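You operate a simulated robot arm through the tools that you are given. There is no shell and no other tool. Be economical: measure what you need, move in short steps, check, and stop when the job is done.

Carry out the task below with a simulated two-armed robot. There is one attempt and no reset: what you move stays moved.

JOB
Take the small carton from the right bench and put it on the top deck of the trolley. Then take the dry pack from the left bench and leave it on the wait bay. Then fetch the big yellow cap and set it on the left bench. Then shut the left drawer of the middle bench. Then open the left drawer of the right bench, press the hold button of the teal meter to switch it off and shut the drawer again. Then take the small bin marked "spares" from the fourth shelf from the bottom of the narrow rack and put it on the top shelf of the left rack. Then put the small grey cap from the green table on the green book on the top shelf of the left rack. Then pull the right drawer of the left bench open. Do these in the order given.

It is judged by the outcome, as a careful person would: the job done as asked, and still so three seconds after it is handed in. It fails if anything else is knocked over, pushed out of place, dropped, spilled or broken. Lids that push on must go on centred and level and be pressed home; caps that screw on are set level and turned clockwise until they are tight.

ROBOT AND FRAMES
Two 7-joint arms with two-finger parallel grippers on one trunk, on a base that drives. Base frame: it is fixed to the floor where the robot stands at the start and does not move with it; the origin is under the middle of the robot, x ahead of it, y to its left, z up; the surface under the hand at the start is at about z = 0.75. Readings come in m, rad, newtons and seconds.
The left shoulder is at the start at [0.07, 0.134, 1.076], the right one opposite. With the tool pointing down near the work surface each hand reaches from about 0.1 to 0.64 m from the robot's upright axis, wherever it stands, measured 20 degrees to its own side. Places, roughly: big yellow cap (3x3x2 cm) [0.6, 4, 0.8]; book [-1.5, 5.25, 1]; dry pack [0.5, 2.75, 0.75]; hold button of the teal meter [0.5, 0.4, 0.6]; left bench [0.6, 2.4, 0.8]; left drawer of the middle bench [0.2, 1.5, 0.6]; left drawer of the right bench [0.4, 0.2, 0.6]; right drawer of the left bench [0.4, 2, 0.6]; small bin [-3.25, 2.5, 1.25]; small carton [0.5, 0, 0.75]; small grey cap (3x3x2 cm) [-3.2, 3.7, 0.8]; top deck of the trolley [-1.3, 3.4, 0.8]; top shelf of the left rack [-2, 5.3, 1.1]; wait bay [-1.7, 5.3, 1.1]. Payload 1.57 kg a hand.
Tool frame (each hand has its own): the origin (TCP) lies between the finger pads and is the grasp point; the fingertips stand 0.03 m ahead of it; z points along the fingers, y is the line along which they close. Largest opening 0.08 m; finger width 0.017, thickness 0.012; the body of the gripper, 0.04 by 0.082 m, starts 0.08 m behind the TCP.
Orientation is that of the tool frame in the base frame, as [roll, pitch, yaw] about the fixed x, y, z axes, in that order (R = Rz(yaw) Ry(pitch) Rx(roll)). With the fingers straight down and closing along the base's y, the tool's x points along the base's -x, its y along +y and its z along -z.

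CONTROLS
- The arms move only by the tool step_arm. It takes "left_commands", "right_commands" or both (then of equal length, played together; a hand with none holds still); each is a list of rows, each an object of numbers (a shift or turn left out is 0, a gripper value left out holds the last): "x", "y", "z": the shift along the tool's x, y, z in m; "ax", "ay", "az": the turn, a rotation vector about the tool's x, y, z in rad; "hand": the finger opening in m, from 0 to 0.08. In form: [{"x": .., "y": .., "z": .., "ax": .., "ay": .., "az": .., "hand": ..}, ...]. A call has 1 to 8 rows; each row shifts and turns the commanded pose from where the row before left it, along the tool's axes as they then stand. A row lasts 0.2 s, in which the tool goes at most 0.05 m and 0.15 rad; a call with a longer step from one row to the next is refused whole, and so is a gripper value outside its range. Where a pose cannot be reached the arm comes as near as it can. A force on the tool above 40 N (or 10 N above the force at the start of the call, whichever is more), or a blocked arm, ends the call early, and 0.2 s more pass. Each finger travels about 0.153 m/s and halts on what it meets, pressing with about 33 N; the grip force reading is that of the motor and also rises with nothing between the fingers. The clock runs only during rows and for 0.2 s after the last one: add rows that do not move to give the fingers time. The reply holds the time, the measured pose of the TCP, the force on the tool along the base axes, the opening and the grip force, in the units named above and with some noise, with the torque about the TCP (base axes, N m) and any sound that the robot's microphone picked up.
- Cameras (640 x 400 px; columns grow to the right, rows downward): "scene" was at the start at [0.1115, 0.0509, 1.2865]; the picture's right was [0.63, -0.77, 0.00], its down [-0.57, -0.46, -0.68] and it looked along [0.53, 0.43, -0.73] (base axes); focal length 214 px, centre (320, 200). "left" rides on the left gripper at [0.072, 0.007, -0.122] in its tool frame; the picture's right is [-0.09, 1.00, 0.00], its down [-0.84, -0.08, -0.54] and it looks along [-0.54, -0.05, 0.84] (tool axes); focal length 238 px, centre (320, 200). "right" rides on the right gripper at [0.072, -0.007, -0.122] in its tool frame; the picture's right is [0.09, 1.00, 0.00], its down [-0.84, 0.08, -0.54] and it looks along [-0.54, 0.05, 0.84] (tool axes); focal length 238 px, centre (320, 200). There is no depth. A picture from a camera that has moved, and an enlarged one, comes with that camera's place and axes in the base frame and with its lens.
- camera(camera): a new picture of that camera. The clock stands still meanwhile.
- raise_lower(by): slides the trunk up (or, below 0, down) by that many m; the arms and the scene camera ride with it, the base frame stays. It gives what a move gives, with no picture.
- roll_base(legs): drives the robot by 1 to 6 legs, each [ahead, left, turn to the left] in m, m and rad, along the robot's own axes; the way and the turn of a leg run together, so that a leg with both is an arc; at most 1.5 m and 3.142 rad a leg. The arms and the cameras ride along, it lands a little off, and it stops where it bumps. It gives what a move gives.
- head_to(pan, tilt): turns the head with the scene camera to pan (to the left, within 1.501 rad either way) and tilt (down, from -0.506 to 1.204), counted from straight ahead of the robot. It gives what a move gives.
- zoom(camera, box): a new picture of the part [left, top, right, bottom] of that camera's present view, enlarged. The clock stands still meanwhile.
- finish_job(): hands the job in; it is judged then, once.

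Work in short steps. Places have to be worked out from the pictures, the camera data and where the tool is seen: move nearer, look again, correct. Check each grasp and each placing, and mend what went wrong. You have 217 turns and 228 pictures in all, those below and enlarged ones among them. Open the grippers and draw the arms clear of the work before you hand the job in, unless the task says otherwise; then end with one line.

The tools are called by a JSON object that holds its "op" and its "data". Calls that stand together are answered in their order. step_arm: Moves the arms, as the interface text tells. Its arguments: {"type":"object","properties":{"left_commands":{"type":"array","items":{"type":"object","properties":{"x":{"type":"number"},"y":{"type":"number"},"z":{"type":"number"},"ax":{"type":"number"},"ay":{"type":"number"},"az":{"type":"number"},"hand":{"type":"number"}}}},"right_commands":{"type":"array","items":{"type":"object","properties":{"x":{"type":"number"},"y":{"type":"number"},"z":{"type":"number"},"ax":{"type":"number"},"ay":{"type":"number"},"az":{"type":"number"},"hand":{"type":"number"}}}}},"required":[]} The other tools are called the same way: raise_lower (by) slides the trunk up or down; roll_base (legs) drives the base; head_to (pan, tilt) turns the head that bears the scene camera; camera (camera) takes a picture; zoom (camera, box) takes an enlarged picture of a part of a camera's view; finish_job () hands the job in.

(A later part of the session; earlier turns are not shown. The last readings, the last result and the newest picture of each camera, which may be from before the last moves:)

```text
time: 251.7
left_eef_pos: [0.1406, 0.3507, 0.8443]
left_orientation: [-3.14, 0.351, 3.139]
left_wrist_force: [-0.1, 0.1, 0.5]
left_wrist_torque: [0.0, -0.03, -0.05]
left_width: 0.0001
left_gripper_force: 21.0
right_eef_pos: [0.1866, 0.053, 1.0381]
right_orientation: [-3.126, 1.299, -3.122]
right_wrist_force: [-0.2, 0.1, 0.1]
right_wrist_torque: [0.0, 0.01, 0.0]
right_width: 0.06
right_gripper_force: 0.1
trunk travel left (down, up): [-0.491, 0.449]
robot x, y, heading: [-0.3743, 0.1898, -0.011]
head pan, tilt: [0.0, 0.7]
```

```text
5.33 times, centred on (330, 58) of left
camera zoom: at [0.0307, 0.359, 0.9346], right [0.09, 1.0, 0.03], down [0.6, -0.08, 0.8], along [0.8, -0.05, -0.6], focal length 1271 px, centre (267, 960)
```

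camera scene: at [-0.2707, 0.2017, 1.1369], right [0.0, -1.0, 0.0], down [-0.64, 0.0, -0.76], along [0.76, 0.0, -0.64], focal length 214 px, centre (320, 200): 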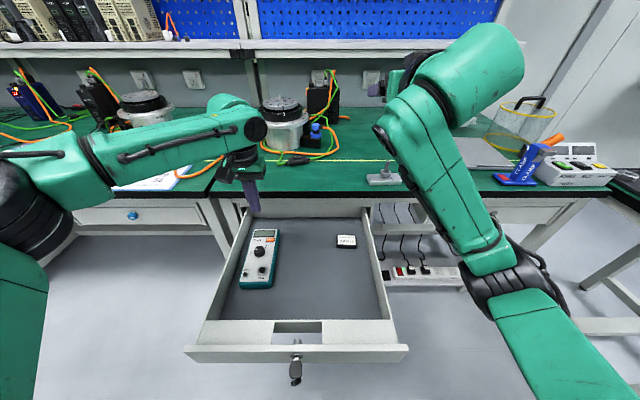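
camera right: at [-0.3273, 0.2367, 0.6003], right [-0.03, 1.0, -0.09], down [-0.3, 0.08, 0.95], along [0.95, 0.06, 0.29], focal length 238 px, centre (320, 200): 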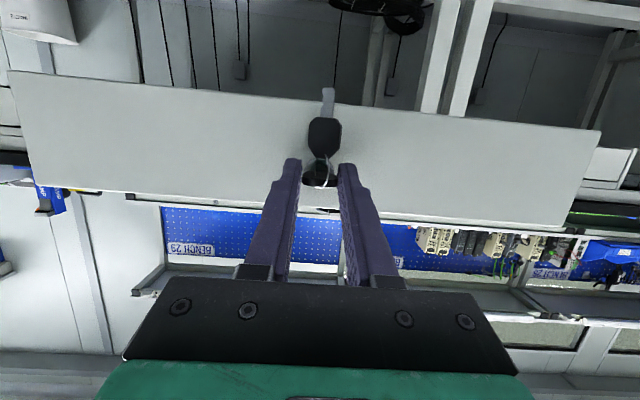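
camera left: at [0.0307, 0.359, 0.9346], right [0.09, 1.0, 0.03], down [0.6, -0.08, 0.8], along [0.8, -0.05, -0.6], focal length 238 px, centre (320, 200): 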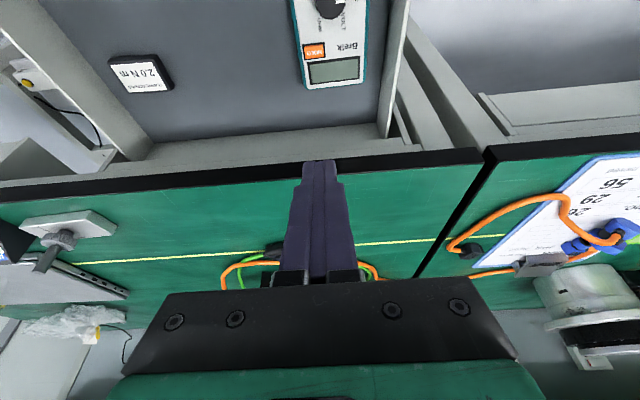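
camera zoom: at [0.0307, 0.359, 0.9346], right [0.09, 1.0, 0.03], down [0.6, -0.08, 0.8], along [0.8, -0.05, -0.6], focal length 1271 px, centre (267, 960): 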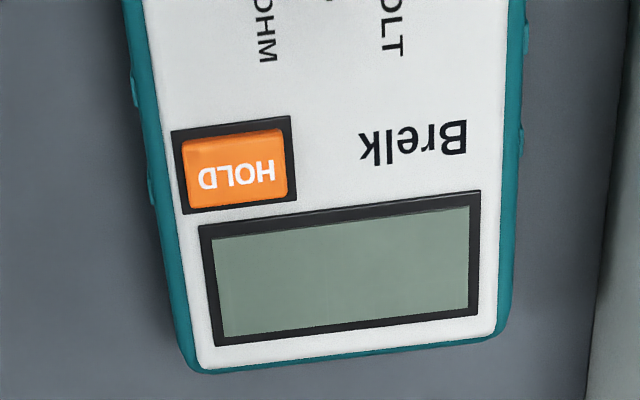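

The button has been clicked once (one click heard) and nothing else is disturbed. To shut the drawer, I first restore the left hand to its earlier raised, retracted pose and back off.

{"op": "step_arm", "data": {"left_commands": [{"ay": 0.12, "hand": 0.045}, {"ay": 0.12}, {"ay": 0.11}, {"z": -0.05}, {"x": 0.04}, {"x": 0.04}, {"x": 0.04}, {"x": 0.04}]}}

{"op": "step_arm", "data": {"left_commands": [{"x": 0.04, "y": 0.025}, {"x": 0.02, "y": 0.025}, {"z": -0.05}, {"z": -0.05}, {"z": -0.05}], "right_commands": [{"hand": 0.08}, {}, {}, {}, {}]}}

{"op": "roll_base", "data": {"legs": [[-0.48, 0.19, 0.003]]}}

{"op": "raise_lower", "data": {"by": -0.4}}

{"op": "camera", "data": {"camera": "right"}}

{"op": "camera", "data": {"camera": "scene"}}

```text
time: 253.5
left_eef_pos: [-0.0207, 0.3511, 0.8944]
left_orientation: [-3.138, 0.004, 3.14]
left_wrist_force: [-0.4, -1.1, -0.6]
left_wrist_torque: [-0.04, -0.01, 0.02]
left_width: 0.0452
left_gripper_force: 0.1
right_eef_pos: [0.1849, 0.0525, 1.038]
right_orientation: [-3.125, 1.298, -3.121]
right_wrist_force: [-0.8, -0.2, 0.0]
right_wrist_torque: [-0.01, -0.01, -0.02]
right_width: 0.0599
right_gripper_force: 0.1
trunk travel left (down, up): [-0.491, 0.449]
robot x, y, heading: [-0.3777, 0.1881, -0.003]
head pan, tilt: [0.0, 0.7]
```

```text
time: 254.7
left_eef_pos: [-0.0775, 0.4019, 1.0425]
left_orientation: [3.142, 0.002, 3.139]
left_wrist_force: [0.5, -0.6, 0.2]
left_wrist_torque: [-0.01, 0.01, 0.01]
left_width: 0.045
left_gripper_force: 0.1
right_eef_pos: [0.187, 0.0517, 1.0365]
right_orientation: [-3.13, 1.297, -3.122]
right_wrist_force: [0.6, -0.2, 0.0]
right_wrist_torque: [0.01, -0.02, -0.02]
right_width: 0.0802
right_gripper_force: 0.0
trunk travel left (down, up): [-0.491, 0.449]
robot x, y, heading: [-0.378, 0.1903, -0.006]
head pan, tilt: [0.0, 0.7]
```

```text
time: 257.7
left_eef_pos: [-0.558, 0.5948, 1.0428]
left_orientation: [-3.14, 0.003, -3.14]
left_wrist_force: [1.0, 0.0, 0.5]
left_wrist_torque: [0.02, 0.0, 0.01]
left_width: 0.0451
left_gripper_force: 0.0
right_eef_pos: [-0.291, 0.246, 1.0366]
right_orientation: [-3.124, 1.299, -3.115]
right_wrist_force: [-0.1, -0.1, -0.4]
right_wrist_torque: [-0.03, 0.01, 0.02]
right_width: 0.0802
right_gripper_force: 0.0
trunk travel left (down, up): [-0.491, 0.449]
robot x, y, heading: [-0.8555, 0.378, 0.003]
head pan, tilt: [0.0, 0.7]
```

```text
time: 261.6
left_eef_pos: [-0.5582, 0.595, 0.6425]
left_orientation: [-3.14, 0.002, -3.141]
left_wrist_force: [-0.2, -0.2, -0.1]
left_wrist_torque: [0.01, -0.01, 0.01]
left_width: 0.0449
left_gripper_force: 0.1
right_eef_pos: [-0.2898, 0.2457, 0.6369]
right_orientation: [-3.124, 1.297, -3.115]
right_wrist_force: [0.4, -0.5, -0.3]
right_wrist_torque: [-0.04, 0.04, 0.01]
right_width: 0.0799
right_gripper_force: 0.0
trunk travel left (down, up): [-0.091, 0.849]
robot x, y, heading: [-0.8577, 0.3798, 0.007]
head pan, tilt: [0.0, 0.7]
```

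```text
115 pictures are left
camera right: at [-0.4267, 0.2359, 0.6002], right [-0.03, 1.0, -0.09], down [-0.3, 0.08, 0.95], along [0.95, 0.06, 0.29], focal length 238 px, centre (320, 200)
```

right: 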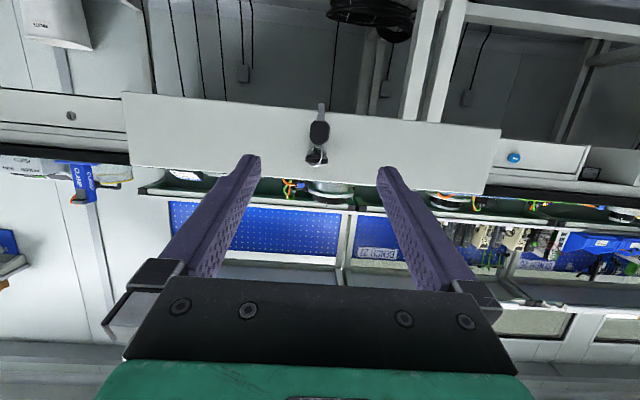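

```text
114 pictures are left
camera scene: at [-0.7205, 0.3799, 0.7369], right [0.0, -1.0, 0.0], down [-0.64, 0.0, -0.76], along [0.76, 0.0, -0.64], focal length 214 px, centre (320, 200)
```

scene: 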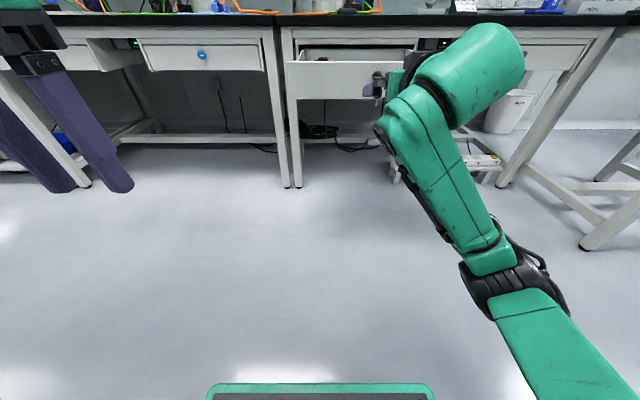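

Aligned around the key. I drive ahead to push the drawer in, in stages.

{"op": "roll_base", "data": {"legs": [[0.25, 0.0, 0]]}}

{"op": "camera", "data": {"camera": "right"}}

```text
time: 263.4
left_eef_pos: [-0.3047, 0.5966, 0.6414]
left_orientation: [-3.139, 0.002, -3.138]
left_wrist_force: [-0.4, 0.6, 0.1]
left_wrist_torque: [0.02, -0.03, 0.01]
left_width: 0.0446
left_gripper_force: 0.1
right_eef_pos: [-0.0371, 0.2494, 0.6371]
right_orientation: [-3.124, 1.296, -3.112]
right_wrist_force: [0.2, -0.2, 0.5]
right_wrist_torque: [-0.02, 0.02, -0.02]
right_width: 0.0801
right_gripper_force: 0.0
trunk travel left (down, up): [-0.091, 0.849]
robot x, y, heading: [-0.6036, 0.3778, 0.004]
head pan, tilt: [0.0, 0.7]
```

```text
113 pictures are left
camera right: at [-0.173, 0.2384, 0.6001], right [-0.04, 0.99, -0.09], down [-0.3, 0.08, 0.95], along [0.95, 0.06, 0.29], focal length 238 px, centre (320, 200)
```

right: 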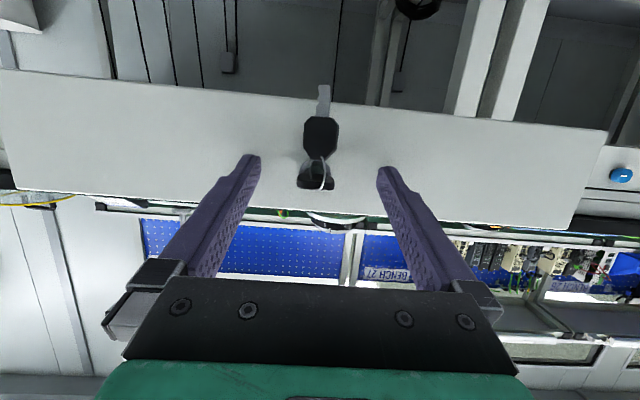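

The drawer moves in smoothly. I drive another 0.2 m and finish with the arm.

{"op": "roll_base", "data": {"legs": [[0.2, 0.0, 0]]}}

{"op": "step_arm", "data": {"right_commands": [{"x": -0.0054, "z": 0.0193}, {"x": -0.0054, "z": 0.0193}, {"x": -0.0027, "z": 0.0096}, {"x": -0.0027, "z": 0.0096}, {"x": -0.0027, "z": 0.0096}]}}

{"op": "camera", "data": {"camera": "right"}}

{"op": "camera", "data": {"camera": "scene"}}

```text
time: 265.0
left_eef_pos: [-0.1052, 0.5956, 0.6416]
left_orientation: [-3.14, 0.002, -3.139]
left_wrist_force: [-0.9, -0.5, 0.1]
left_wrist_torque: [-0.04, 0.02, 0.0]
left_width: 0.0451
left_gripper_force: 0.1
right_eef_pos: [0.1629, 0.2474, 0.6367]
right_orientation: [-3.124, 1.298, -3.115]
right_wrist_force: [1.2, 0.2, 0.2]
right_wrist_torque: [0.02, 0.02, -0.01]
right_width: 0.0799
right_gripper_force: 0.2
trunk travel left (down, up): [-0.091, 0.849]
robot x, y, heading: [-0.4034, 0.3796, -0.001]
head pan, tilt: [0.0, 0.7]
```

```text
time: 266.1
left_eef_pos: [-0.1056, 0.5957, 0.6416]
left_orientation: [-3.14, 0.004, -3.14]
left_wrist_force: [0.1, -0.6, 0.0]
left_wrist_torque: [-0.02, -0.05, -0.01]
left_width: 0.045
left_gripper_force: 0.1
right_eef_pos: [0.2219, 0.2461, 0.6378]
right_orientation: [-3.122, 1.292, -3.118]
right_wrist_force: [-12.9, 0.3, 0.5]
right_wrist_torque: [0.02, -0.01, -0.52]
right_width: 0.0799
right_gripper_force: 0.1
trunk travel left (down, up): [-0.091, 0.849]
robot x, y, heading: [-0.405, 0.3799, -0.001]
head pan, tilt: [0.0, 0.7]
stopped in row 5 (right hand): the force on the tool passed its limit at 54 N (the readings are from after the stop); the commanded pose is now the measured one
```

```text
112 pictures are left
camera right: at [0.0854, 0.2374, 0.6014], right [-0.03, 1.0, -0.09], down [-0.29, 0.08, 0.95], along [0.96, 0.06, 0.29], focal length 238 px, centre (320, 200)
```

right: 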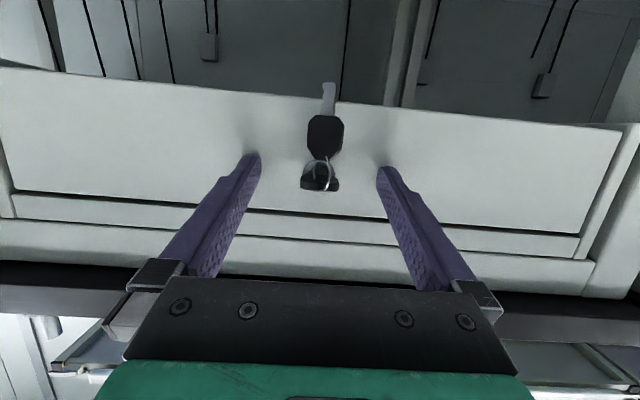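

```text
111 pictures are left
camera scene: at [-0.2703, 0.3815, 0.7372], right [0.0, -1.0, 0.0], down [-0.64, 0.0, -0.77], along [0.77, 0.0, -0.64], focal length 214 px, centre (320, 200)
```

scene: 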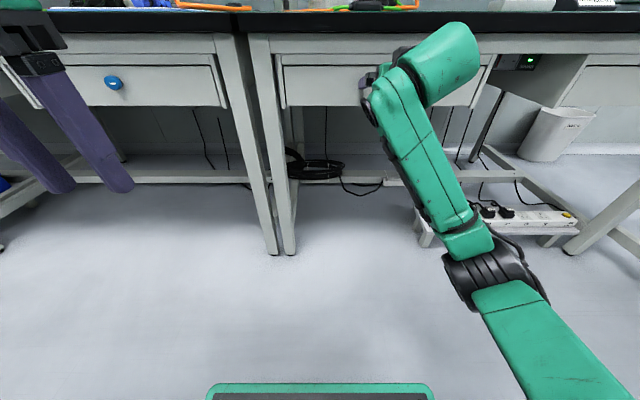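

The drawer is shut. Next is the bin: I back away, raise, straighten the right hand and drive towards the narrow rack.

{"op": "roll_base", "data": {"legs": [[-0.5, 0.0, 0]]}}

{"op": "raise_lower", "data": {"by": 0.4}}

{"op": "raise_lower", "data": {"by": 0.3}}

{"op": "roll_base", "data": {"legs": [[0, 0, 3.14], [1.0, -1.4, 0], [0.0, -0.7, 0]]}}

{"op": "head_to", "data": {"pan": 0, "tilt": 0.3}}

{"op": "camera", "data": {"camera": "scene"}}

```text
time: 269.0
left_eef_pos: [-0.6025, 0.5947, 0.6416]
left_orientation: [-3.139, 0.001, 3.134]
left_wrist_force: [0.2, 0.3, -0.5]
left_wrist_torque: [0.01, -0.02, -0.01]
left_width: 0.045
left_gripper_force: 0.0
right_eef_pos: [-0.2751, 0.2426, 0.6355]
right_orientation: [-3.12, 1.29, -3.126]
right_wrist_force: [0.5, -0.6, -0.6]
right_wrist_torque: [-0.01, 0.01, -0.03]
right_width: 0.0798
right_gripper_force: 0.0
trunk travel left (down, up): [-0.091, 0.849]
robot x, y, heading: [-0.9022, 0.383, -0.005]
head pan, tilt: [0.0, 0.7]
```

```text
time: 272.9
left_eef_pos: [-0.601, 0.5953, 1.042]
left_orientation: [-3.14, 0.0, 3.135]
left_wrist_force: [0.8, -0.3, 0.8]
left_wrist_torque: [0.0, -0.03, -0.02]
left_width: 0.045
left_gripper_force: 0.1
right_eef_pos: [-0.2751, 0.2427, 1.0361]
right_orientation: [-3.123, 1.291, -3.125]
right_wrist_force: [0.7, 0.5, 0.1]
right_wrist_torque: [-0.02, 0.0, 0.0]
right_width: 0.08
right_gripper_force: 0.1
trunk travel left (down, up): [-0.491, 0.449]
robot x, y, heading: [-0.898, 0.3828, -0.008]
head pan, tilt: [0.0, 0.7]
```

```text
time: 275.9
left_eef_pos: [-0.6027, 0.5953, 1.3428]
left_orientation: [-3.14, 0.002, 3.133]
left_wrist_force: [0.4, 0.1, 0.3]
left_wrist_torque: [-0.05, 0.01, 0.0]
left_width: 0.0452
left_gripper_force: 0.1
right_eef_pos: [-0.2751, 0.2432, 1.3344]
right_orientation: [-3.122, 1.289, -3.127]
right_wrist_force: [1.0, -0.1, -0.7]
right_wrist_torque: [0.0, 0.01, 0.0]
right_width: 0.0799
right_gripper_force: 0.0
trunk travel left (down, up): [-0.791, 0.149]
robot x, y, heading: [-0.8991, 0.3836, -0.004]
head pan, tilt: [0.0, 0.7]
```

```text
refused: leg 2 is longer than a leg can be; nothing moved
```

```text
time: 276.7
left_eef_pos: [-0.6023, 0.5947, 1.3418]
left_orientation: [-3.138, 0.002, 3.136]
left_wrist_force: [0.5, 0.0, -0.4]
left_wrist_torque: [0.04, 0.0, 0.04]
left_width: 0.0449
left_gripper_force: 0.1
right_eef_pos: [-0.2745, 0.2419, 1.336]
right_orientation: [-3.122, 1.291, -3.127]
right_wrist_force: [-0.5, 0.4, -0.1]
right_wrist_torque: [0.01, 0.04, 0.02]
right_width: 0.0802
right_gripper_force: 0.0
trunk travel left (down, up): [-0.791, 0.149]
robot x, y, heading: [-0.9009, 0.3829, -0.01]
head pan, tilt: [0.0, 0.3]
```

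```text
110 pictures are left
camera scene: at [-0.7581, 0.3819, 1.4729], right [-0.01, -1.0, 0.0], down [-0.3, 0.0, -0.95], along [0.95, -0.01, -0.3], focal length 214 px, centre (320, 200)
```

scene: 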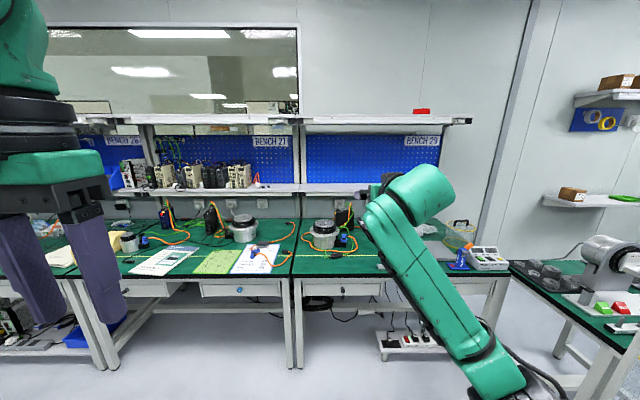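

I split the drive into legitimate legs.

{"op": "roll_base", "data": {"legs": [[0, 0, 3.14], [0.6, -1.2, 0], [0.5, -0.9, 0]]}}

{"op": "camera", "data": {"camera": "scene"}}

```text
time: 295.9
left_eef_pos: [-2.3707, 2.2306, 1.3411]
left_orientation: [-3.14, 0.001, 0.044]
left_wrist_force: [0.3, -0.1, 0.0]
left_wrist_torque: [0.05, -0.02, 0.01]
left_width: 0.0451
left_gripper_force: 0.2
right_eef_pos: [-2.7138, 2.5647, 1.3359]
right_orientation: [-3.12, 1.291, 0.069]
right_wrist_force: [-0.6, 0.8, -0.1]
right_wrist_torque: [-0.02, 0.01, -0.02]
right_width: 0.0799
right_gripper_force: 0.1
trunk travel left (down, up): [-0.791, 0.149]
robot x, y, heading: [-2.0841, 2.4575, -3.099]
head pan, tilt: [0.0, 0.3]
```

```text
109 pictures are left
camera scene: at [-2.2262, 2.4507, 1.4731], right [-0.04, 1.0, 0.0], down [0.3, 0.01, -0.96], along [-0.95, -0.04, -0.3], focal length 214 px, centre (320, 200)
```

scene: 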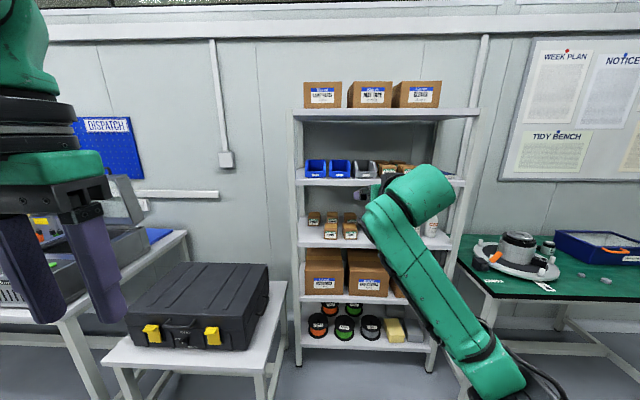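

The fourth shelf from the bottom holds small bins. I zoom on them.

{"op": "zoom", "data": {"camera": "scene", "box": [285, 140, 445, 240]}}

{"op": "zoom", "data": {"camera": "scene", "box": [296, 150, 396, 200]}}

```text
4.00 times, centred on (365, 190) of scene
camera zoom: at [-2.2262, 2.4507, 1.4731], right [-0.04, 1.0, 0.0], down [0.3, 0.01, -0.96], along [-0.95, -0.04, -0.3], focal length 858 px, centre (140, 240)
```

zoom: 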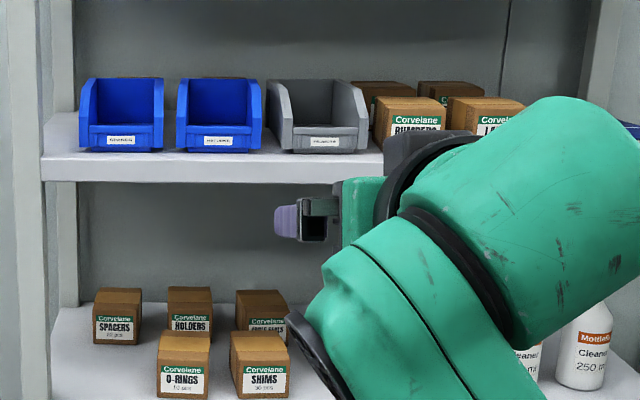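

```text
6.40 times, centred on (346, 175) of scene
camera zoom: at [-2.2262, 2.4507, 1.4731], right [-0.04, 1.0, 0.0], down [0.3, 0.01, -0.96], along [-0.95, -0.04, -0.3], focal length 1373 px, centre (154, 360)
```

zoom: 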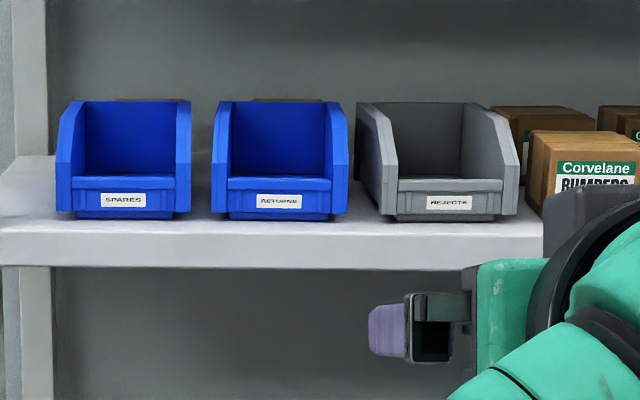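

SPARES is the leftmost blue bin. I take the right camera's view and a second scene height to triangulate its distance and width.

{"op": "camera", "data": {"camera": "right"}}

{"op": "raise_lower", "data": {"by": 0.14}}

{"op": "roll_base", "data": {"legs": [[0.22, 0.0, -0.04]]}}

{"op": "zoom", "data": {"camera": "scene", "box": [260, 140, 420, 240]}}

```text
106 pictures are left
camera right: at [-2.5783, 2.5762, 1.2999], right [0.07, -0.99, -0.09], down [0.29, -0.07, 0.95], along [-0.95, -0.1, 0.29], focal length 238 px, centre (320, 200)
```

right: 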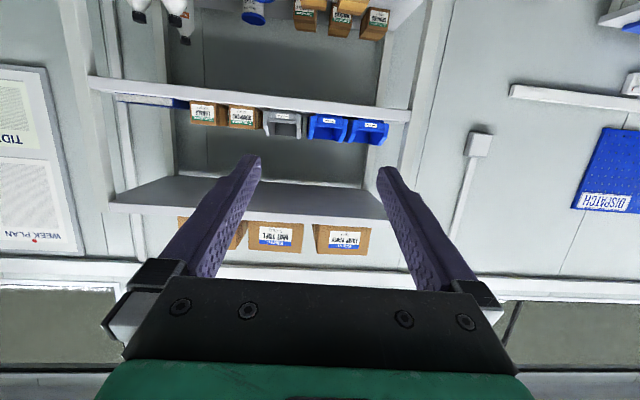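

```text
time: 297.5
left_eef_pos: [-2.3711, 2.2307, 1.4822]
left_orientation: [-3.14, 0.003, 0.043]
left_wrist_force: [-0.5, -0.3, -0.5]
left_wrist_torque: [0.0, 0.0, 0.01]
left_width: 0.0448
left_gripper_force: 0.1
right_eef_pos: [-2.7151, 2.5658, 1.4752]
right_orientation: [-3.122, 1.29, 0.066]
right_wrist_force: [0.6, -0.1, 0.3]
right_wrist_torque: [-0.01, -0.01, 0.02]
right_width: 0.08
right_gripper_force: 0.0
trunk travel left (down, up): [-0.931, 0.009]
robot x, y, heading: [-2.0824, 2.4583, -3.098]
head pan, tilt: [0.0, 0.3]
```

```text
time: 299.2
left_eef_pos: [-2.5937, 2.2365, 1.483]
left_orientation: [-3.141, 0.006, 0.005]
left_wrist_force: [0.4, 0.5, -0.6]
left_wrist_torque: [0.0, 0.04, -0.01]
left_width: 0.0451
left_gripper_force: 0.0
right_eef_pos: [-2.9247, 2.5839, 1.4792]
right_orientation: [-3.122, 1.293, 0.028]
right_wrist_force: [0.1, -0.5, -0.1]
right_wrist_torque: [-0.01, 0.01, 0.0]
right_width: 0.0799
right_gripper_force: 0.1
trunk travel left (down, up): [-0.931, 0.009]
robot x, y, heading: [-2.3021, 2.4583, -3.143]
head pan, tilt: [0.0, 0.3]
```

```text
4.00 times, centred on (340, 190) of scene
camera zoom: at [-2.4405, 2.4517, 1.6137], right [0.0, 1.0, 0.0], down [0.29, 0.0, -0.96], along [-0.96, 0.0, -0.29], focal length 858 px, centre (240, 240)
```

zoom: 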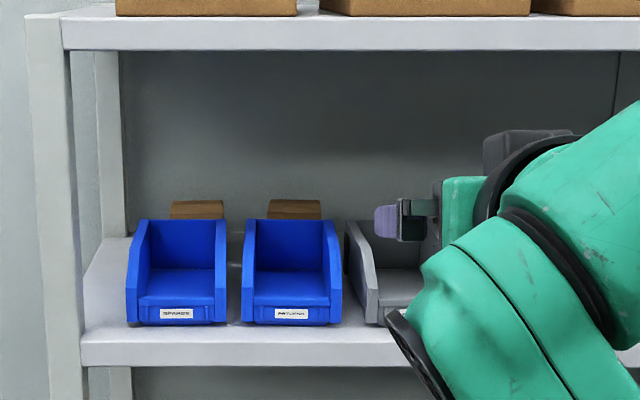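

The SPARES label is at about (-3.324, 2.381, 1.263), shelf z≈1.247, and the bin is about 10.5 cm wide, too wide to grip across. I'll grip its left side wall with the left hand tilted forward, so I tilt and advance for a close look.

{"op": "step_arm", "data": {"left_commands": [{"ay": -0.14, "hand": 0.045}, {"ay": -0.14}, {"ay": -0.14}, {"ay": -0.14}, {"ay": -0.14}]}}

{"op": "roll_base", "data": {"legs": [[0.15, 0.0, 0]]}}

{"op": "camera", "data": {"camera": "left"}}

{"op": "camera", "data": {"camera": "scene"}}

```text
time: 300.4
left_eef_pos: [-2.5979, 2.2343, 1.4824]
left_orientation: [-3.139, 0.708, 0.009]
left_wrist_force: [0.8, 0.2, -0.4]
left_wrist_torque: [0.03, -0.01, 0.0]
left_width: 0.045
left_gripper_force: 0.0
right_eef_pos: [-2.9293, 2.5839, 1.476]
right_orientation: [-3.122, 1.292, 0.029]
right_wrist_force: [-1.1, 0.2, 0.2]
right_wrist_torque: [0.04, -0.02, -0.03]
right_width: 0.0799
right_gripper_force: 0.0
trunk travel left (down, up): [-0.931, 0.009]
robot x, y, heading: [-2.3007, 2.4529, -3.141]
head pan, tilt: [0.0, 0.3]
```

```text
time: 301.8
left_eef_pos: [-2.7468, 2.2361, 1.4835]
left_orientation: [-3.141, 0.706, 0.007]
left_wrist_force: [0.3, -0.5, -0.7]
left_wrist_torque: [0.0, 0.03, 0.03]
left_width: 0.045
left_gripper_force: 0.2
right_eef_pos: [-3.0788, 2.5819, 1.4779]
right_orientation: [-3.123, 1.294, 0.029]
right_wrist_force: [-0.3, 0.2, 0.8]
right_wrist_torque: [0.01, -0.02, 0.02]
right_width: 0.0802
right_gripper_force: 0.0
trunk travel left (down, up): [-0.931, 0.009]
robot x, y, heading: [-2.4558, 2.4535, -3.141]
head pan, tilt: [0.0, 0.3]
```

```text
104 pictures are left
camera left: at [-2.6132, 2.2304, 1.53], right [-0.06, -1.0, 0.06], down [-0.29, 0.07, 0.96], along [-0.96, 0.05, -0.29], focal length 238 px, centre (320, 200)
```

left: 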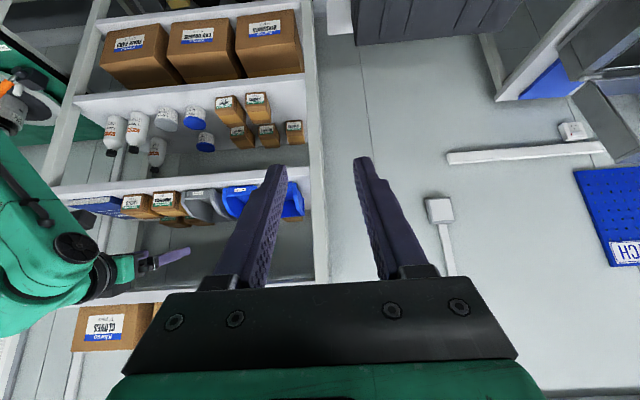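

```text
103 pictures are left
camera scene: at [-2.5938, 2.451, 1.6135], right [-0.01, 1.0, 0.0], down [0.29, 0.0, -0.96], along [-0.96, 0.0, -0.29], focal length 214 px, centre (320, 200)
```

scene: 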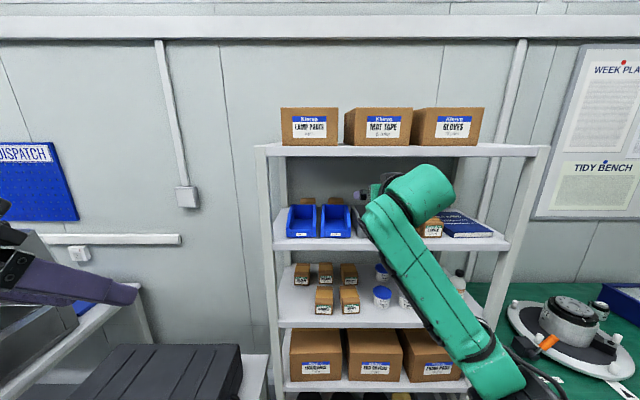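

I first fold the right hand back to a tool-down, retracted pose so it stays clear of the rack.

{"op": "step_arm", "data": {"right_commands": [{"z": -0.04, "ay": 0.145}, {"z": -0.04, "ay": 0.145}, {"z": -0.04, "ay": 0.145}, {"ay": 0.145}, {"ay": 0.145}, {"ay": 0.145}, {"ay": 0.145}, {"ay": 0.145}]}}

{"op": "step_arm", "data": {"right_commands": [{"x": 0.04, "ay": 0.13}, {"x": 0.04}, {"x": 0.04}, {"x": 0.04}]}}

{"op": "camera", "data": {"camera": "scene"}}

```text
time: 303.6
left_eef_pos: [-2.7518, 2.233, 1.4814]
left_orientation: [-3.135, 0.702, 0.008]
left_wrist_force: [-0.4, -0.2, 0.0]
left_wrist_torque: [0.04, 0.02, 0.01]
left_width: 0.0448
left_gripper_force: 0.1
right_eef_pos: [-2.9653, 2.5781, 1.5116]
right_orientation: [-3.12, 0.184, 0.026]
right_wrist_force: [0.7, 0.1, -1.2]
right_wrist_torque: [0.03, 0.02, -0.02]
right_width: 0.0802
right_gripper_force: 0.1
right hand out of reach, approached as far as the arm can: row 8
trunk travel left (down, up): [-0.931, 0.009]
robot x, y, heading: [-2.4566, 2.4476, -3.135]
head pan, tilt: [0.0, 0.3]
```

```text
time: 304.6
left_eef_pos: [-2.7503, 2.2359, 1.4828]
left_orientation: [-3.14, 0.704, 0.008]
left_wrist_force: [-0.1, -0.4, -1.0]
left_wrist_torque: [0.01, 0.0, -0.02]
left_width: 0.0455
left_gripper_force: 0.0
right_eef_pos: [-2.8032, 2.5854, 1.4978]
right_orientation: [-3.12, 0.057, 0.02]
right_wrist_force: [-0.3, 0.1, 0.4]
right_wrist_torque: [0.04, 0.03, -0.01]
right_width: 0.0802
right_gripper_force: 0.1
trunk travel left (down, up): [-0.931, 0.009]
robot x, y, heading: [-2.4542, 2.4503, -3.137]
head pan, tilt: [0.0, 0.3]
```

```text
102 pictures are left
camera scene: at [-2.5963, 2.4514, 1.6133], right [-0.01, 1.0, 0.0], down [0.29, 0.0, -0.96], along [-0.96, 0.0, -0.29], focal length 214 px, centre (320, 200)
```

scene: 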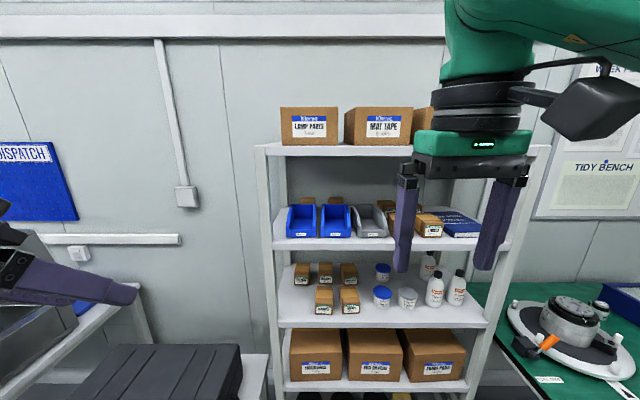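

I zoom once on the bin for the wall geometry, then drive closer with the left hand lined up on the left wall.

{"op": "roll_base", "data": {"legs": [[0.28, -0.095, 0]]}}

{"op": "camera", "data": {"camera": "left"}}

{"op": "zoom", "data": {"camera": "scene", "box": [210, 180, 370, 280]}}

```text
time: 306.6
left_eef_pos: [-3.0284, 2.3272, 1.4829]
left_orientation: [-3.139, 0.703, 0.008]
left_wrist_force: [0.3, -0.4, 0.1]
left_wrist_torque: [0.04, 0.01, 0.03]
left_width: 0.0449
left_gripper_force: 0.0
right_eef_pos: [-3.0832, 2.6772, 1.4984]
right_orientation: [-3.12, 0.056, 0.023]
right_wrist_force: [1.1, -0.4, 0.8]
right_wrist_torque: [0.01, 0.01, -0.01]
right_width: 0.0799
right_gripper_force: 0.0
trunk travel left (down, up): [-0.931, 0.009]
robot x, y, heading: [-2.7351, 2.5432, -3.131]
head pan, tilt: [0.0, 0.3]
```

```text
101 pictures are left
camera left: at [-2.8937, 2.3227, 1.5298], right [-0.06, -1.0, 0.06], down [-0.29, 0.07, 0.96], along [-0.96, 0.04, -0.29], focal length 238 px, centre (320, 200)
```

left: 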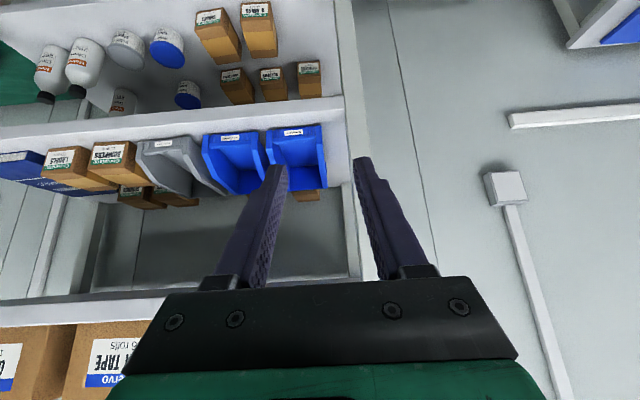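

```text
4.00 times, centred on (290, 230) of scene
camera zoom: at [-2.8747, 2.5432, 1.6134], right [-0.01, 1.0, 0.0], down [0.29, 0.0, -0.96], along [-0.96, -0.01, -0.29], focal length 858 px, centre (440, 80)
```

zoom: 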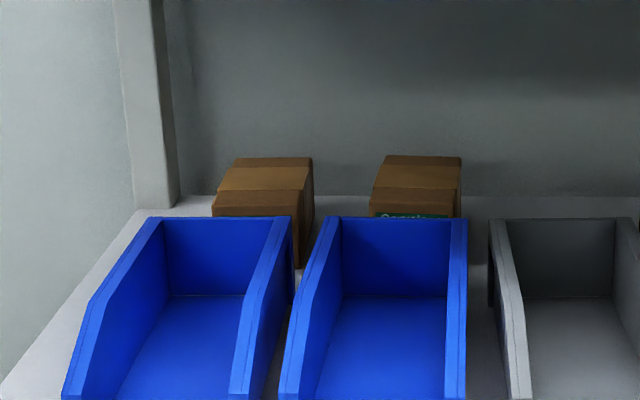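

I zoom the left camera on the bin.

{"op": "zoom", "data": {"camera": "left", "box": [190, 110, 370, 222]}}

{"op": "zoom", "data": {"camera": "scene", "box": [210, 220, 330, 295]}}

```text
3.56 times, centred on (280, 166) of left
camera zoom: at [-2.8937, 2.3227, 1.5298], right [-0.06, -1.0, 0.06], down [-0.29, 0.07, 0.96], along [-0.96, 0.04, -0.29], focal length 848 px, centre (462, 321)
```

zoom: 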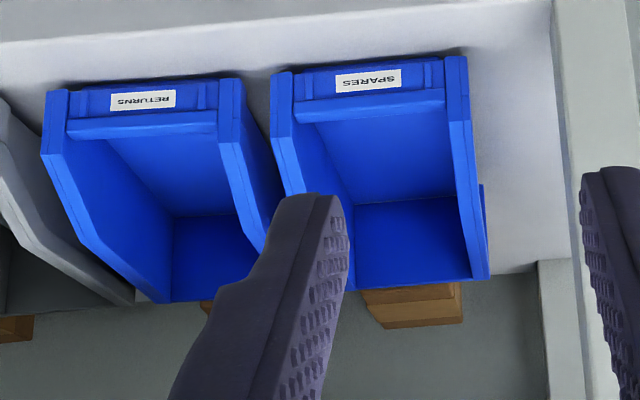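

```text
5.33 times, centred on (270, 258) of scene
camera zoom: at [-2.8747, 2.5432, 1.6134], right [-0.01, 1.0, 0.0], down [0.29, 0.0, -0.96], along [-0.96, -0.01, -0.29], focal length 1144 px, centre (587, -107)
```

zoom: 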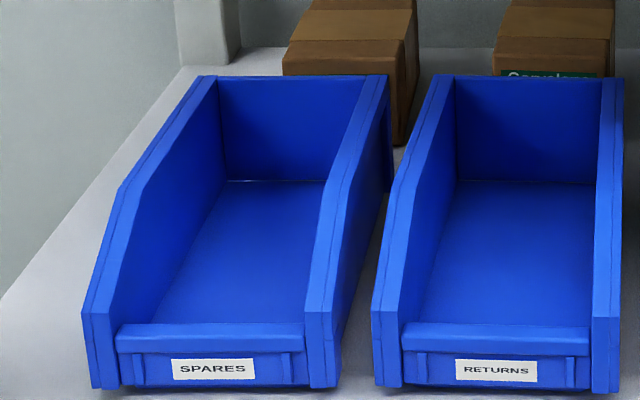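

The bin's left wall rim lies at y≈2.314–2.327, z≈1.3175, and the bin runs x −3.307…−3.475. I tilt the left hand to about 1.0 rad with a slight yaw to clear the rack post, pull the right hand back, and drive in.

{"op": "step_arm", "data": {"left_commands": [{"ay": -0.1, "hand": 0.036}, {"ay": -0.1}, {"ay": -0.095}, {"ax": -0.05, "az": -0.032}], "right_commands": [{"x": 0.04}, {"x": 0.04}, {"x": 0.03}, {}]}}

{"op": "roll_base", "data": {"legs": [[0.15, 0.0, -0.01]]}}

{"op": "camera", "data": {"camera": "left"}}

{"op": "camera", "data": {"camera": "scene"}}

```text
time: 307.6
left_eef_pos: [-3.0325, 2.3372, 1.4835]
left_orientation: [3.105, 0.931, 0.022]
left_wrist_force: [0.5, -0.7, 0.5]
left_wrist_torque: [-0.01, 0.03, 0.02]
left_width: 0.0359
left_gripper_force: 0.2
left hand out of reach, approached as far as the arm can: row 3
right_eef_pos: [-2.9813, 2.6809, 1.4878]
right_orientation: [-3.123, 0.052, 0.021]
right_wrist_force: [-1.1, 0.5, 0.1]
right_wrist_torque: [-0.01, 0.03, -0.02]
right_width: 0.0801
right_gripper_force: 0.0
right hand out of reach, approached as far as the arm can: row 3
trunk travel left (down, up): [-0.931, 0.009]
robot x, y, heading: [-2.7352, 2.5461, -3.133]
head pan, tilt: [0.0, 0.3]
```

```text
time: 309.0
left_eef_pos: [-3.181, 2.3365, 1.4833]
left_orientation: [3.11, 0.934, 0.014]
left_wrist_force: [-0.4, 1.4, 0.1]
left_wrist_torque: [0.01, 0.0, 0.0]
left_width: 0.0361
left_gripper_force: 0.1
right_eef_pos: [-3.1236, 2.6805, 1.4888]
right_orientation: [-3.123, 0.058, 0.015]
right_wrist_force: [0.2, -0.6, -0.2]
right_wrist_torque: [-0.01, 0.02, -0.03]
right_width: 0.08
right_gripper_force: 0.1
trunk travel left (down, up): [-0.931, 0.009]
robot x, y, heading: [-2.885, 2.5489, 3.134]
head pan, tilt: [0.0, 0.3]
```

```text
97 pictures are left
camera left: at [-3.0398, 2.3366, 1.4998], right [-0.01, -1.0, 0.09], down [-0.07, 0.09, 0.99], along [-1.0, 0.01, -0.07], focal length 238 px, centre (320, 200)
```

left: 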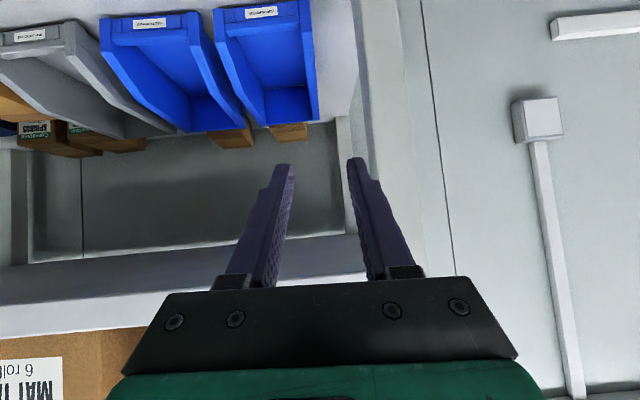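

```text
96 pictures are left
camera scene: at [-3.0254, 2.5462, 1.6135], right [0.0, 1.0, 0.0], down [0.29, 0.0, -0.96], along [-0.96, 0.0, -0.29], focal length 214 px, centre (320, 200)
```

scene: 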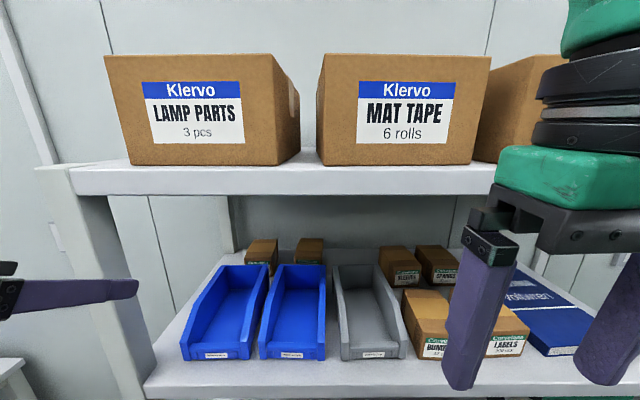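

I zoom on the bin from this close viewpoint to refine its coordinates.

{"op": "zoom", "data": {"camera": "scene", "box": [120, 250, 280, 370]}}

{"op": "zoom", "data": {"camera": "left", "box": [190, 0, 400, 140]}}

```text
3.33 times, centred on (200, 310) of scene
camera zoom: at [-3.0254, 2.5462, 1.6135], right [0.0, 1.0, 0.0], down [0.29, 0.0, -0.96], along [-0.96, 0.0, -0.29], focal length 715 px, centre (720, -167)
```

zoom: 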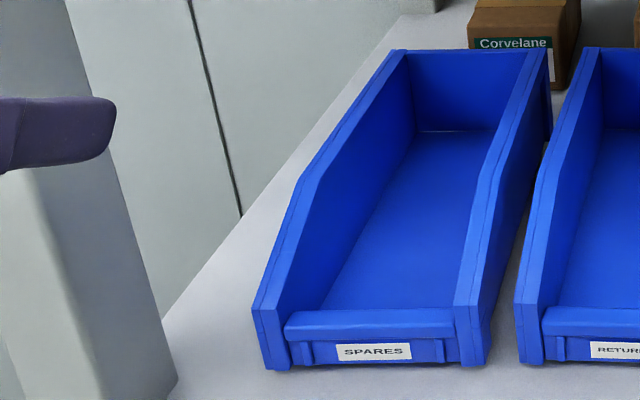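

```text
2.86 times, centred on (295, 70) of left
camera zoom: at [-3.0398, 2.3366, 1.4998], right [-0.01, -1.0, 0.09], down [-0.07, 0.09, 0.99], along [-1.0, 0.01, -0.07], focal length 681 px, centre (391, 571)
```

zoom: 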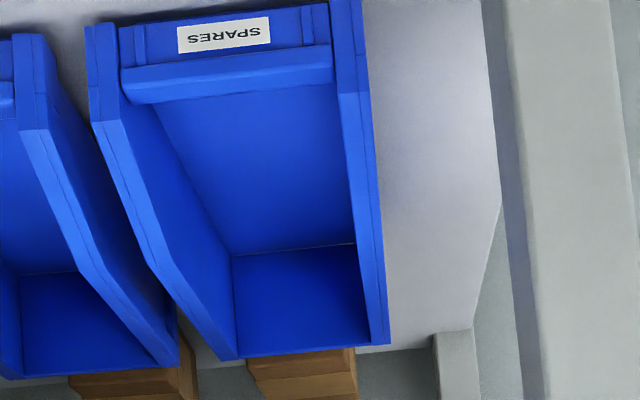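

The post clearance is about 45 mm, so it's comfortable. The wall centre is at y≈2.3245. I lower the hand in front of the bin to just above rim level.

{"op": "step_arm", "data": {"left_commands": [{"x": 0.0242, "y": 0.00175, "z": 0.0304}, {"x": 0.0242, "y": 0.00175, "z": 0.0304}, {"x": 0.0242, "y": 0.00175, "z": 0.0304}, {"x": 0.0242, "y": 0.00175, "z": 0.0304}]}}

{"op": "camera", "data": {"camera": "left"}}

{"op": "camera", "data": {"camera": "scene"}}

```text
time: 310.0
left_eef_pos: [-3.1892, 2.334, 1.4813]
left_orientation: [3.109, 0.93, 0.013]
left_wrist_force: [0.0, 0.2, -0.3]
left_wrist_torque: [-0.01, 0.01, -0.01]
left_width: 0.0359
left_gripper_force: 0.1
left hand out of reach, approached as far as the arm can: row 1, 2, 3, 4
right_eef_pos: [-3.1307, 2.6804, 1.4879]
right_orientation: [-3.122, 0.054, 0.014]
right_wrist_force: [0.2, -0.7, 0.6]
right_wrist_torque: [0.05, 0.05, 0.0]
right_width: 0.0802
right_gripper_force: 0.1
trunk travel left (down, up): [-0.931, 0.009]
robot x, y, heading: [-2.8844, 2.5456, 3.143]
head pan, tilt: [0.0, 0.3]
```

```text
93 pictures are left
camera left: at [-3.0479, 2.3352, 1.4969], right [-0.01, -1.0, 0.09], down [-0.07, 0.09, 0.99], along [-1.0, 0.01, -0.07], focal length 238 px, centre (320, 200)
```

left: 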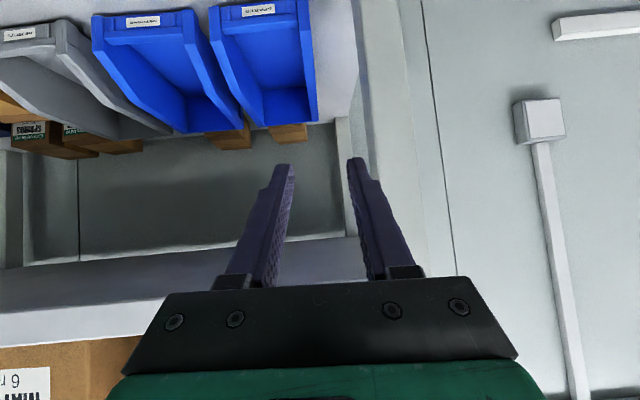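

```text
92 pictures are left
camera scene: at [-3.0316, 2.5461, 1.6129], right [0.0, 1.0, 0.0], down [0.3, 0.0, -0.95], along [-0.95, 0.0, -0.3], focal length 214 px, centre (320, 200)
```

scene: 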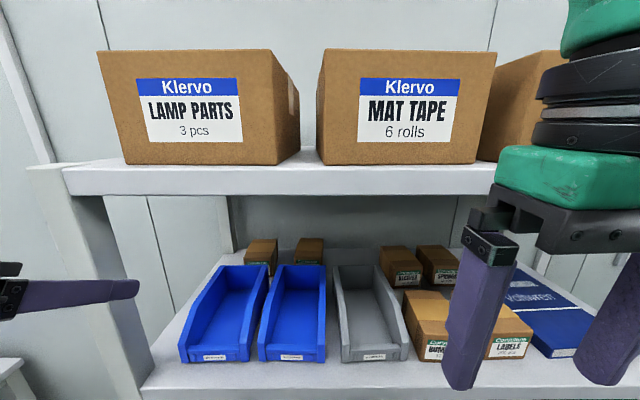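

The arm can't fold lower here, so I lower the trunk 0.14 m, then advance the arm.

{"op": "raise_lower", "data": {"by": -0.145}}

{"op": "step_arm", "data": {"left_commands": [{"x": -0.0238, "y": 0.003, "z": 0.0321}, {"x": -0.0238, "y": 0.003, "z": 0.0321}]}}

{"op": "camera", "data": {"camera": "left"}}

{"op": "camera", "data": {"camera": "scene"}}

```text
time: 311.7
left_eef_pos: [-3.1877, 2.3348, 1.3353]
left_orientation: [3.108, 0.93, 0.015]
left_wrist_force: [0.1, 0.0, 0.2]
left_wrist_torque: [0.02, -0.04, -0.02]
left_width: 0.0357
left_gripper_force: 0.0
right_eef_pos: [-3.1292, 2.6811, 1.3437]
right_orientation: [-3.122, 0.054, 0.015]
right_wrist_force: [-0.3, 0.3, -0.2]
right_wrist_torque: [0.0, -0.03, 0.01]
right_width: 0.0799
right_gripper_force: 0.0
trunk travel left (down, up): [-0.786, 0.154]
robot x, y, heading: [-2.8877, 2.5415, 3.137]
head pan, tilt: [0.0, 0.3]
```

```text
time: 312.3
left_eef_pos: [-3.2718, 2.3262, 1.3332]
left_orientation: [3.11, 0.929, 0.017]
left_wrist_force: [-0.7, -0.4, 0.2]
left_wrist_torque: [0.02, -0.03, -0.01]
left_width: 0.0363
left_gripper_force: 0.1
right_eef_pos: [-3.133, 2.68, 1.3424]
right_orientation: [-3.121, 0.054, 0.012]
right_wrist_force: [0.2, 0.5, 0.5]
right_wrist_torque: [0.0, -0.04, -0.01]
right_width: 0.08
right_gripper_force: 0.1
trunk travel left (down, up): [-0.786, 0.154]
robot x, y, heading: [-2.8842, 2.5442, 3.138]
head pan, tilt: [0.0, 0.3]
```

```text
91 pictures are left
camera left: at [-3.1307, 2.326, 1.35], right [-0.01, -1.0, 0.09], down [-0.07, 0.09, 0.99], along [-1.0, 0.01, -0.07], focal length 238 px, centre (320, 200)
```

left: 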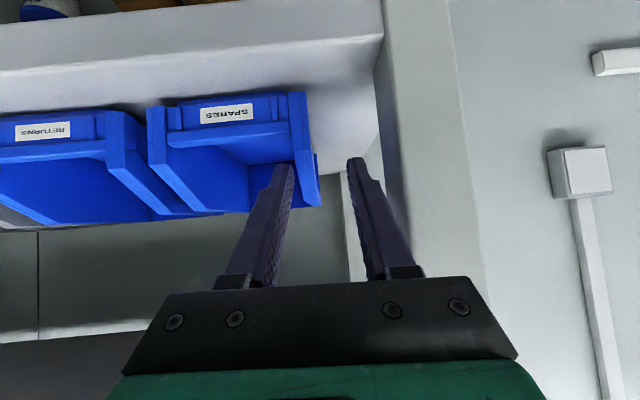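

```text
90 pictures are left
camera scene: at [-3.0343, 2.5452, 1.4676], right [0.0, 1.0, 0.0], down [0.3, 0.0, -0.95], along [-0.95, 0.0, -0.3], focal length 214 px, centre (320, 200)
```

scene: 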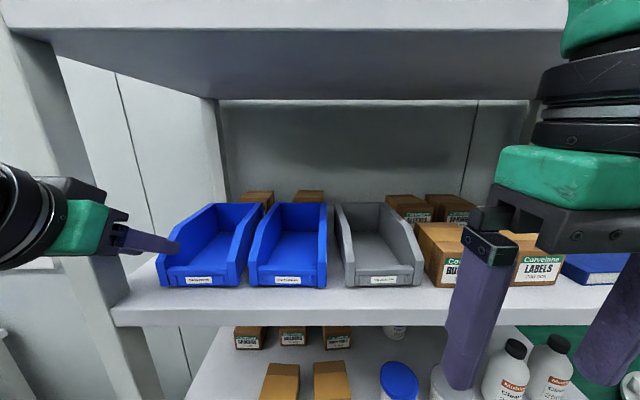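

Cross-checking both cameras puts the bin front at x≈-3.278 and the left wall centre at y≈2.335. I shift the hand 9 mm and zoom to verify straddling.

{"op": "step_arm", "data": {"left_commands": [{"y": -0.0095}, {}]}}

{"op": "zoom", "data": {"camera": "left", "box": [220, 80, 420, 220]}}

```text
time: 312.9
left_eef_pos: [-3.2678, 2.3355, 1.3335]
left_orientation: [3.109, 0.931, 0.014]
left_wrist_force: [0.2, 0.0, 0.7]
left_wrist_torque: [0.03, 0.02, 0.01]
left_width: 0.0357
left_gripper_force: 0.0
right_eef_pos: [-3.1324, 2.6795, 1.3425]
right_orientation: [-3.122, 0.054, 0.014]
right_wrist_force: [0.0, -0.9, 0.4]
right_wrist_torque: [0.0, 0.01, 0.0]
right_width: 0.08
right_gripper_force: 0.1
trunk travel left (down, up): [-0.786, 0.154]
robot x, y, heading: [-2.8842, 2.5449, 3.14]
head pan, tilt: [0.0, 0.3]
```

```text
2.86 times, centred on (320, 150) of left
camera zoom: at [-3.128, 2.3357, 1.35], right [-0.01, -1.0, 0.09], down [-0.07, 0.09, 0.99], along [-1.0, 0.01, -0.07], focal length 681 px, centre (320, 343)
```

zoom: 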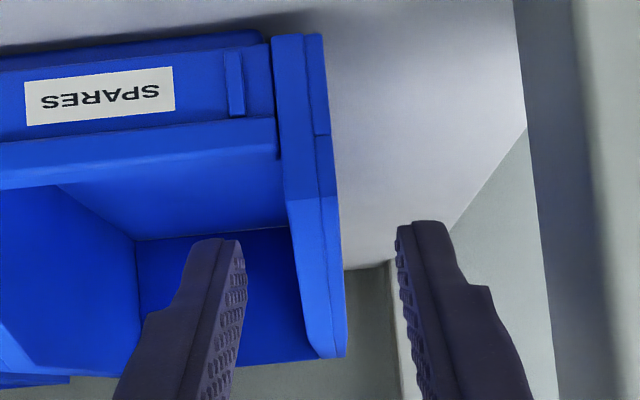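

The wall is centred between the fingers. I advance along it to mid-depth.

{"op": "step_arm", "data": {"left_commands": [{"x": -0.0276, "y": -0.0018, "z": 0.0373}, {"x": -0.0276, "y": -0.0018, "z": 0.0373}]}}

{"op": "camera", "data": {"camera": "left"}}

{"op": "camera", "data": {"camera": "scene"}}

```text
time: 313.5
left_eef_pos: [-3.3652, 2.3365, 1.3306]
left_orientation: [3.109, 0.927, 0.015]
left_wrist_force: [0.2, 0.0, 0.3]
left_wrist_torque: [-0.02, -0.01, 0.01]
left_width: 0.0361
left_gripper_force: 0.0
right_eef_pos: [-3.134, 2.6822, 1.3413]
right_orientation: [-3.122, 0.051, 0.013]
right_wrist_force: [-0.6, 0.7, -1.0]
right_wrist_torque: [-0.01, -0.05, -0.02]
right_width: 0.0799
right_gripper_force: 0.0
trunk travel left (down, up): [-0.786, 0.154]
robot x, y, heading: [-2.8849, 2.5475, 3.141]
head pan, tilt: [0.0, 0.3]
```

```text
88 pictures are left
camera left: at [-3.2244, 2.337, 1.3475], right [-0.01, -1.0, 0.09], down [-0.07, 0.09, 0.99], along [-1.0, 0.01, -0.07], focal length 238 px, centre (320, 200)
```

left: 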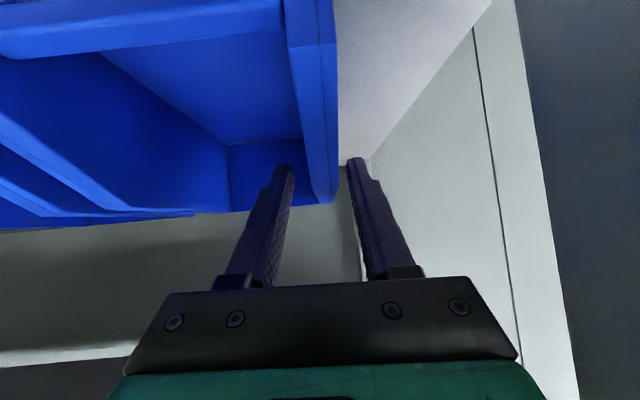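

```text
87 pictures are left
camera scene: at [-3.0354, 2.5463, 1.4675], right [0.0, 1.0, 0.0], down [0.3, 0.0, -0.95], along [-0.95, 0.0, -0.3], focal length 214 px, centre (320, 200)
```

scene: 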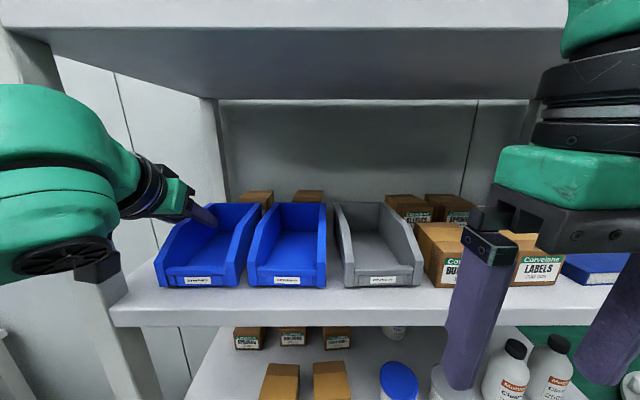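

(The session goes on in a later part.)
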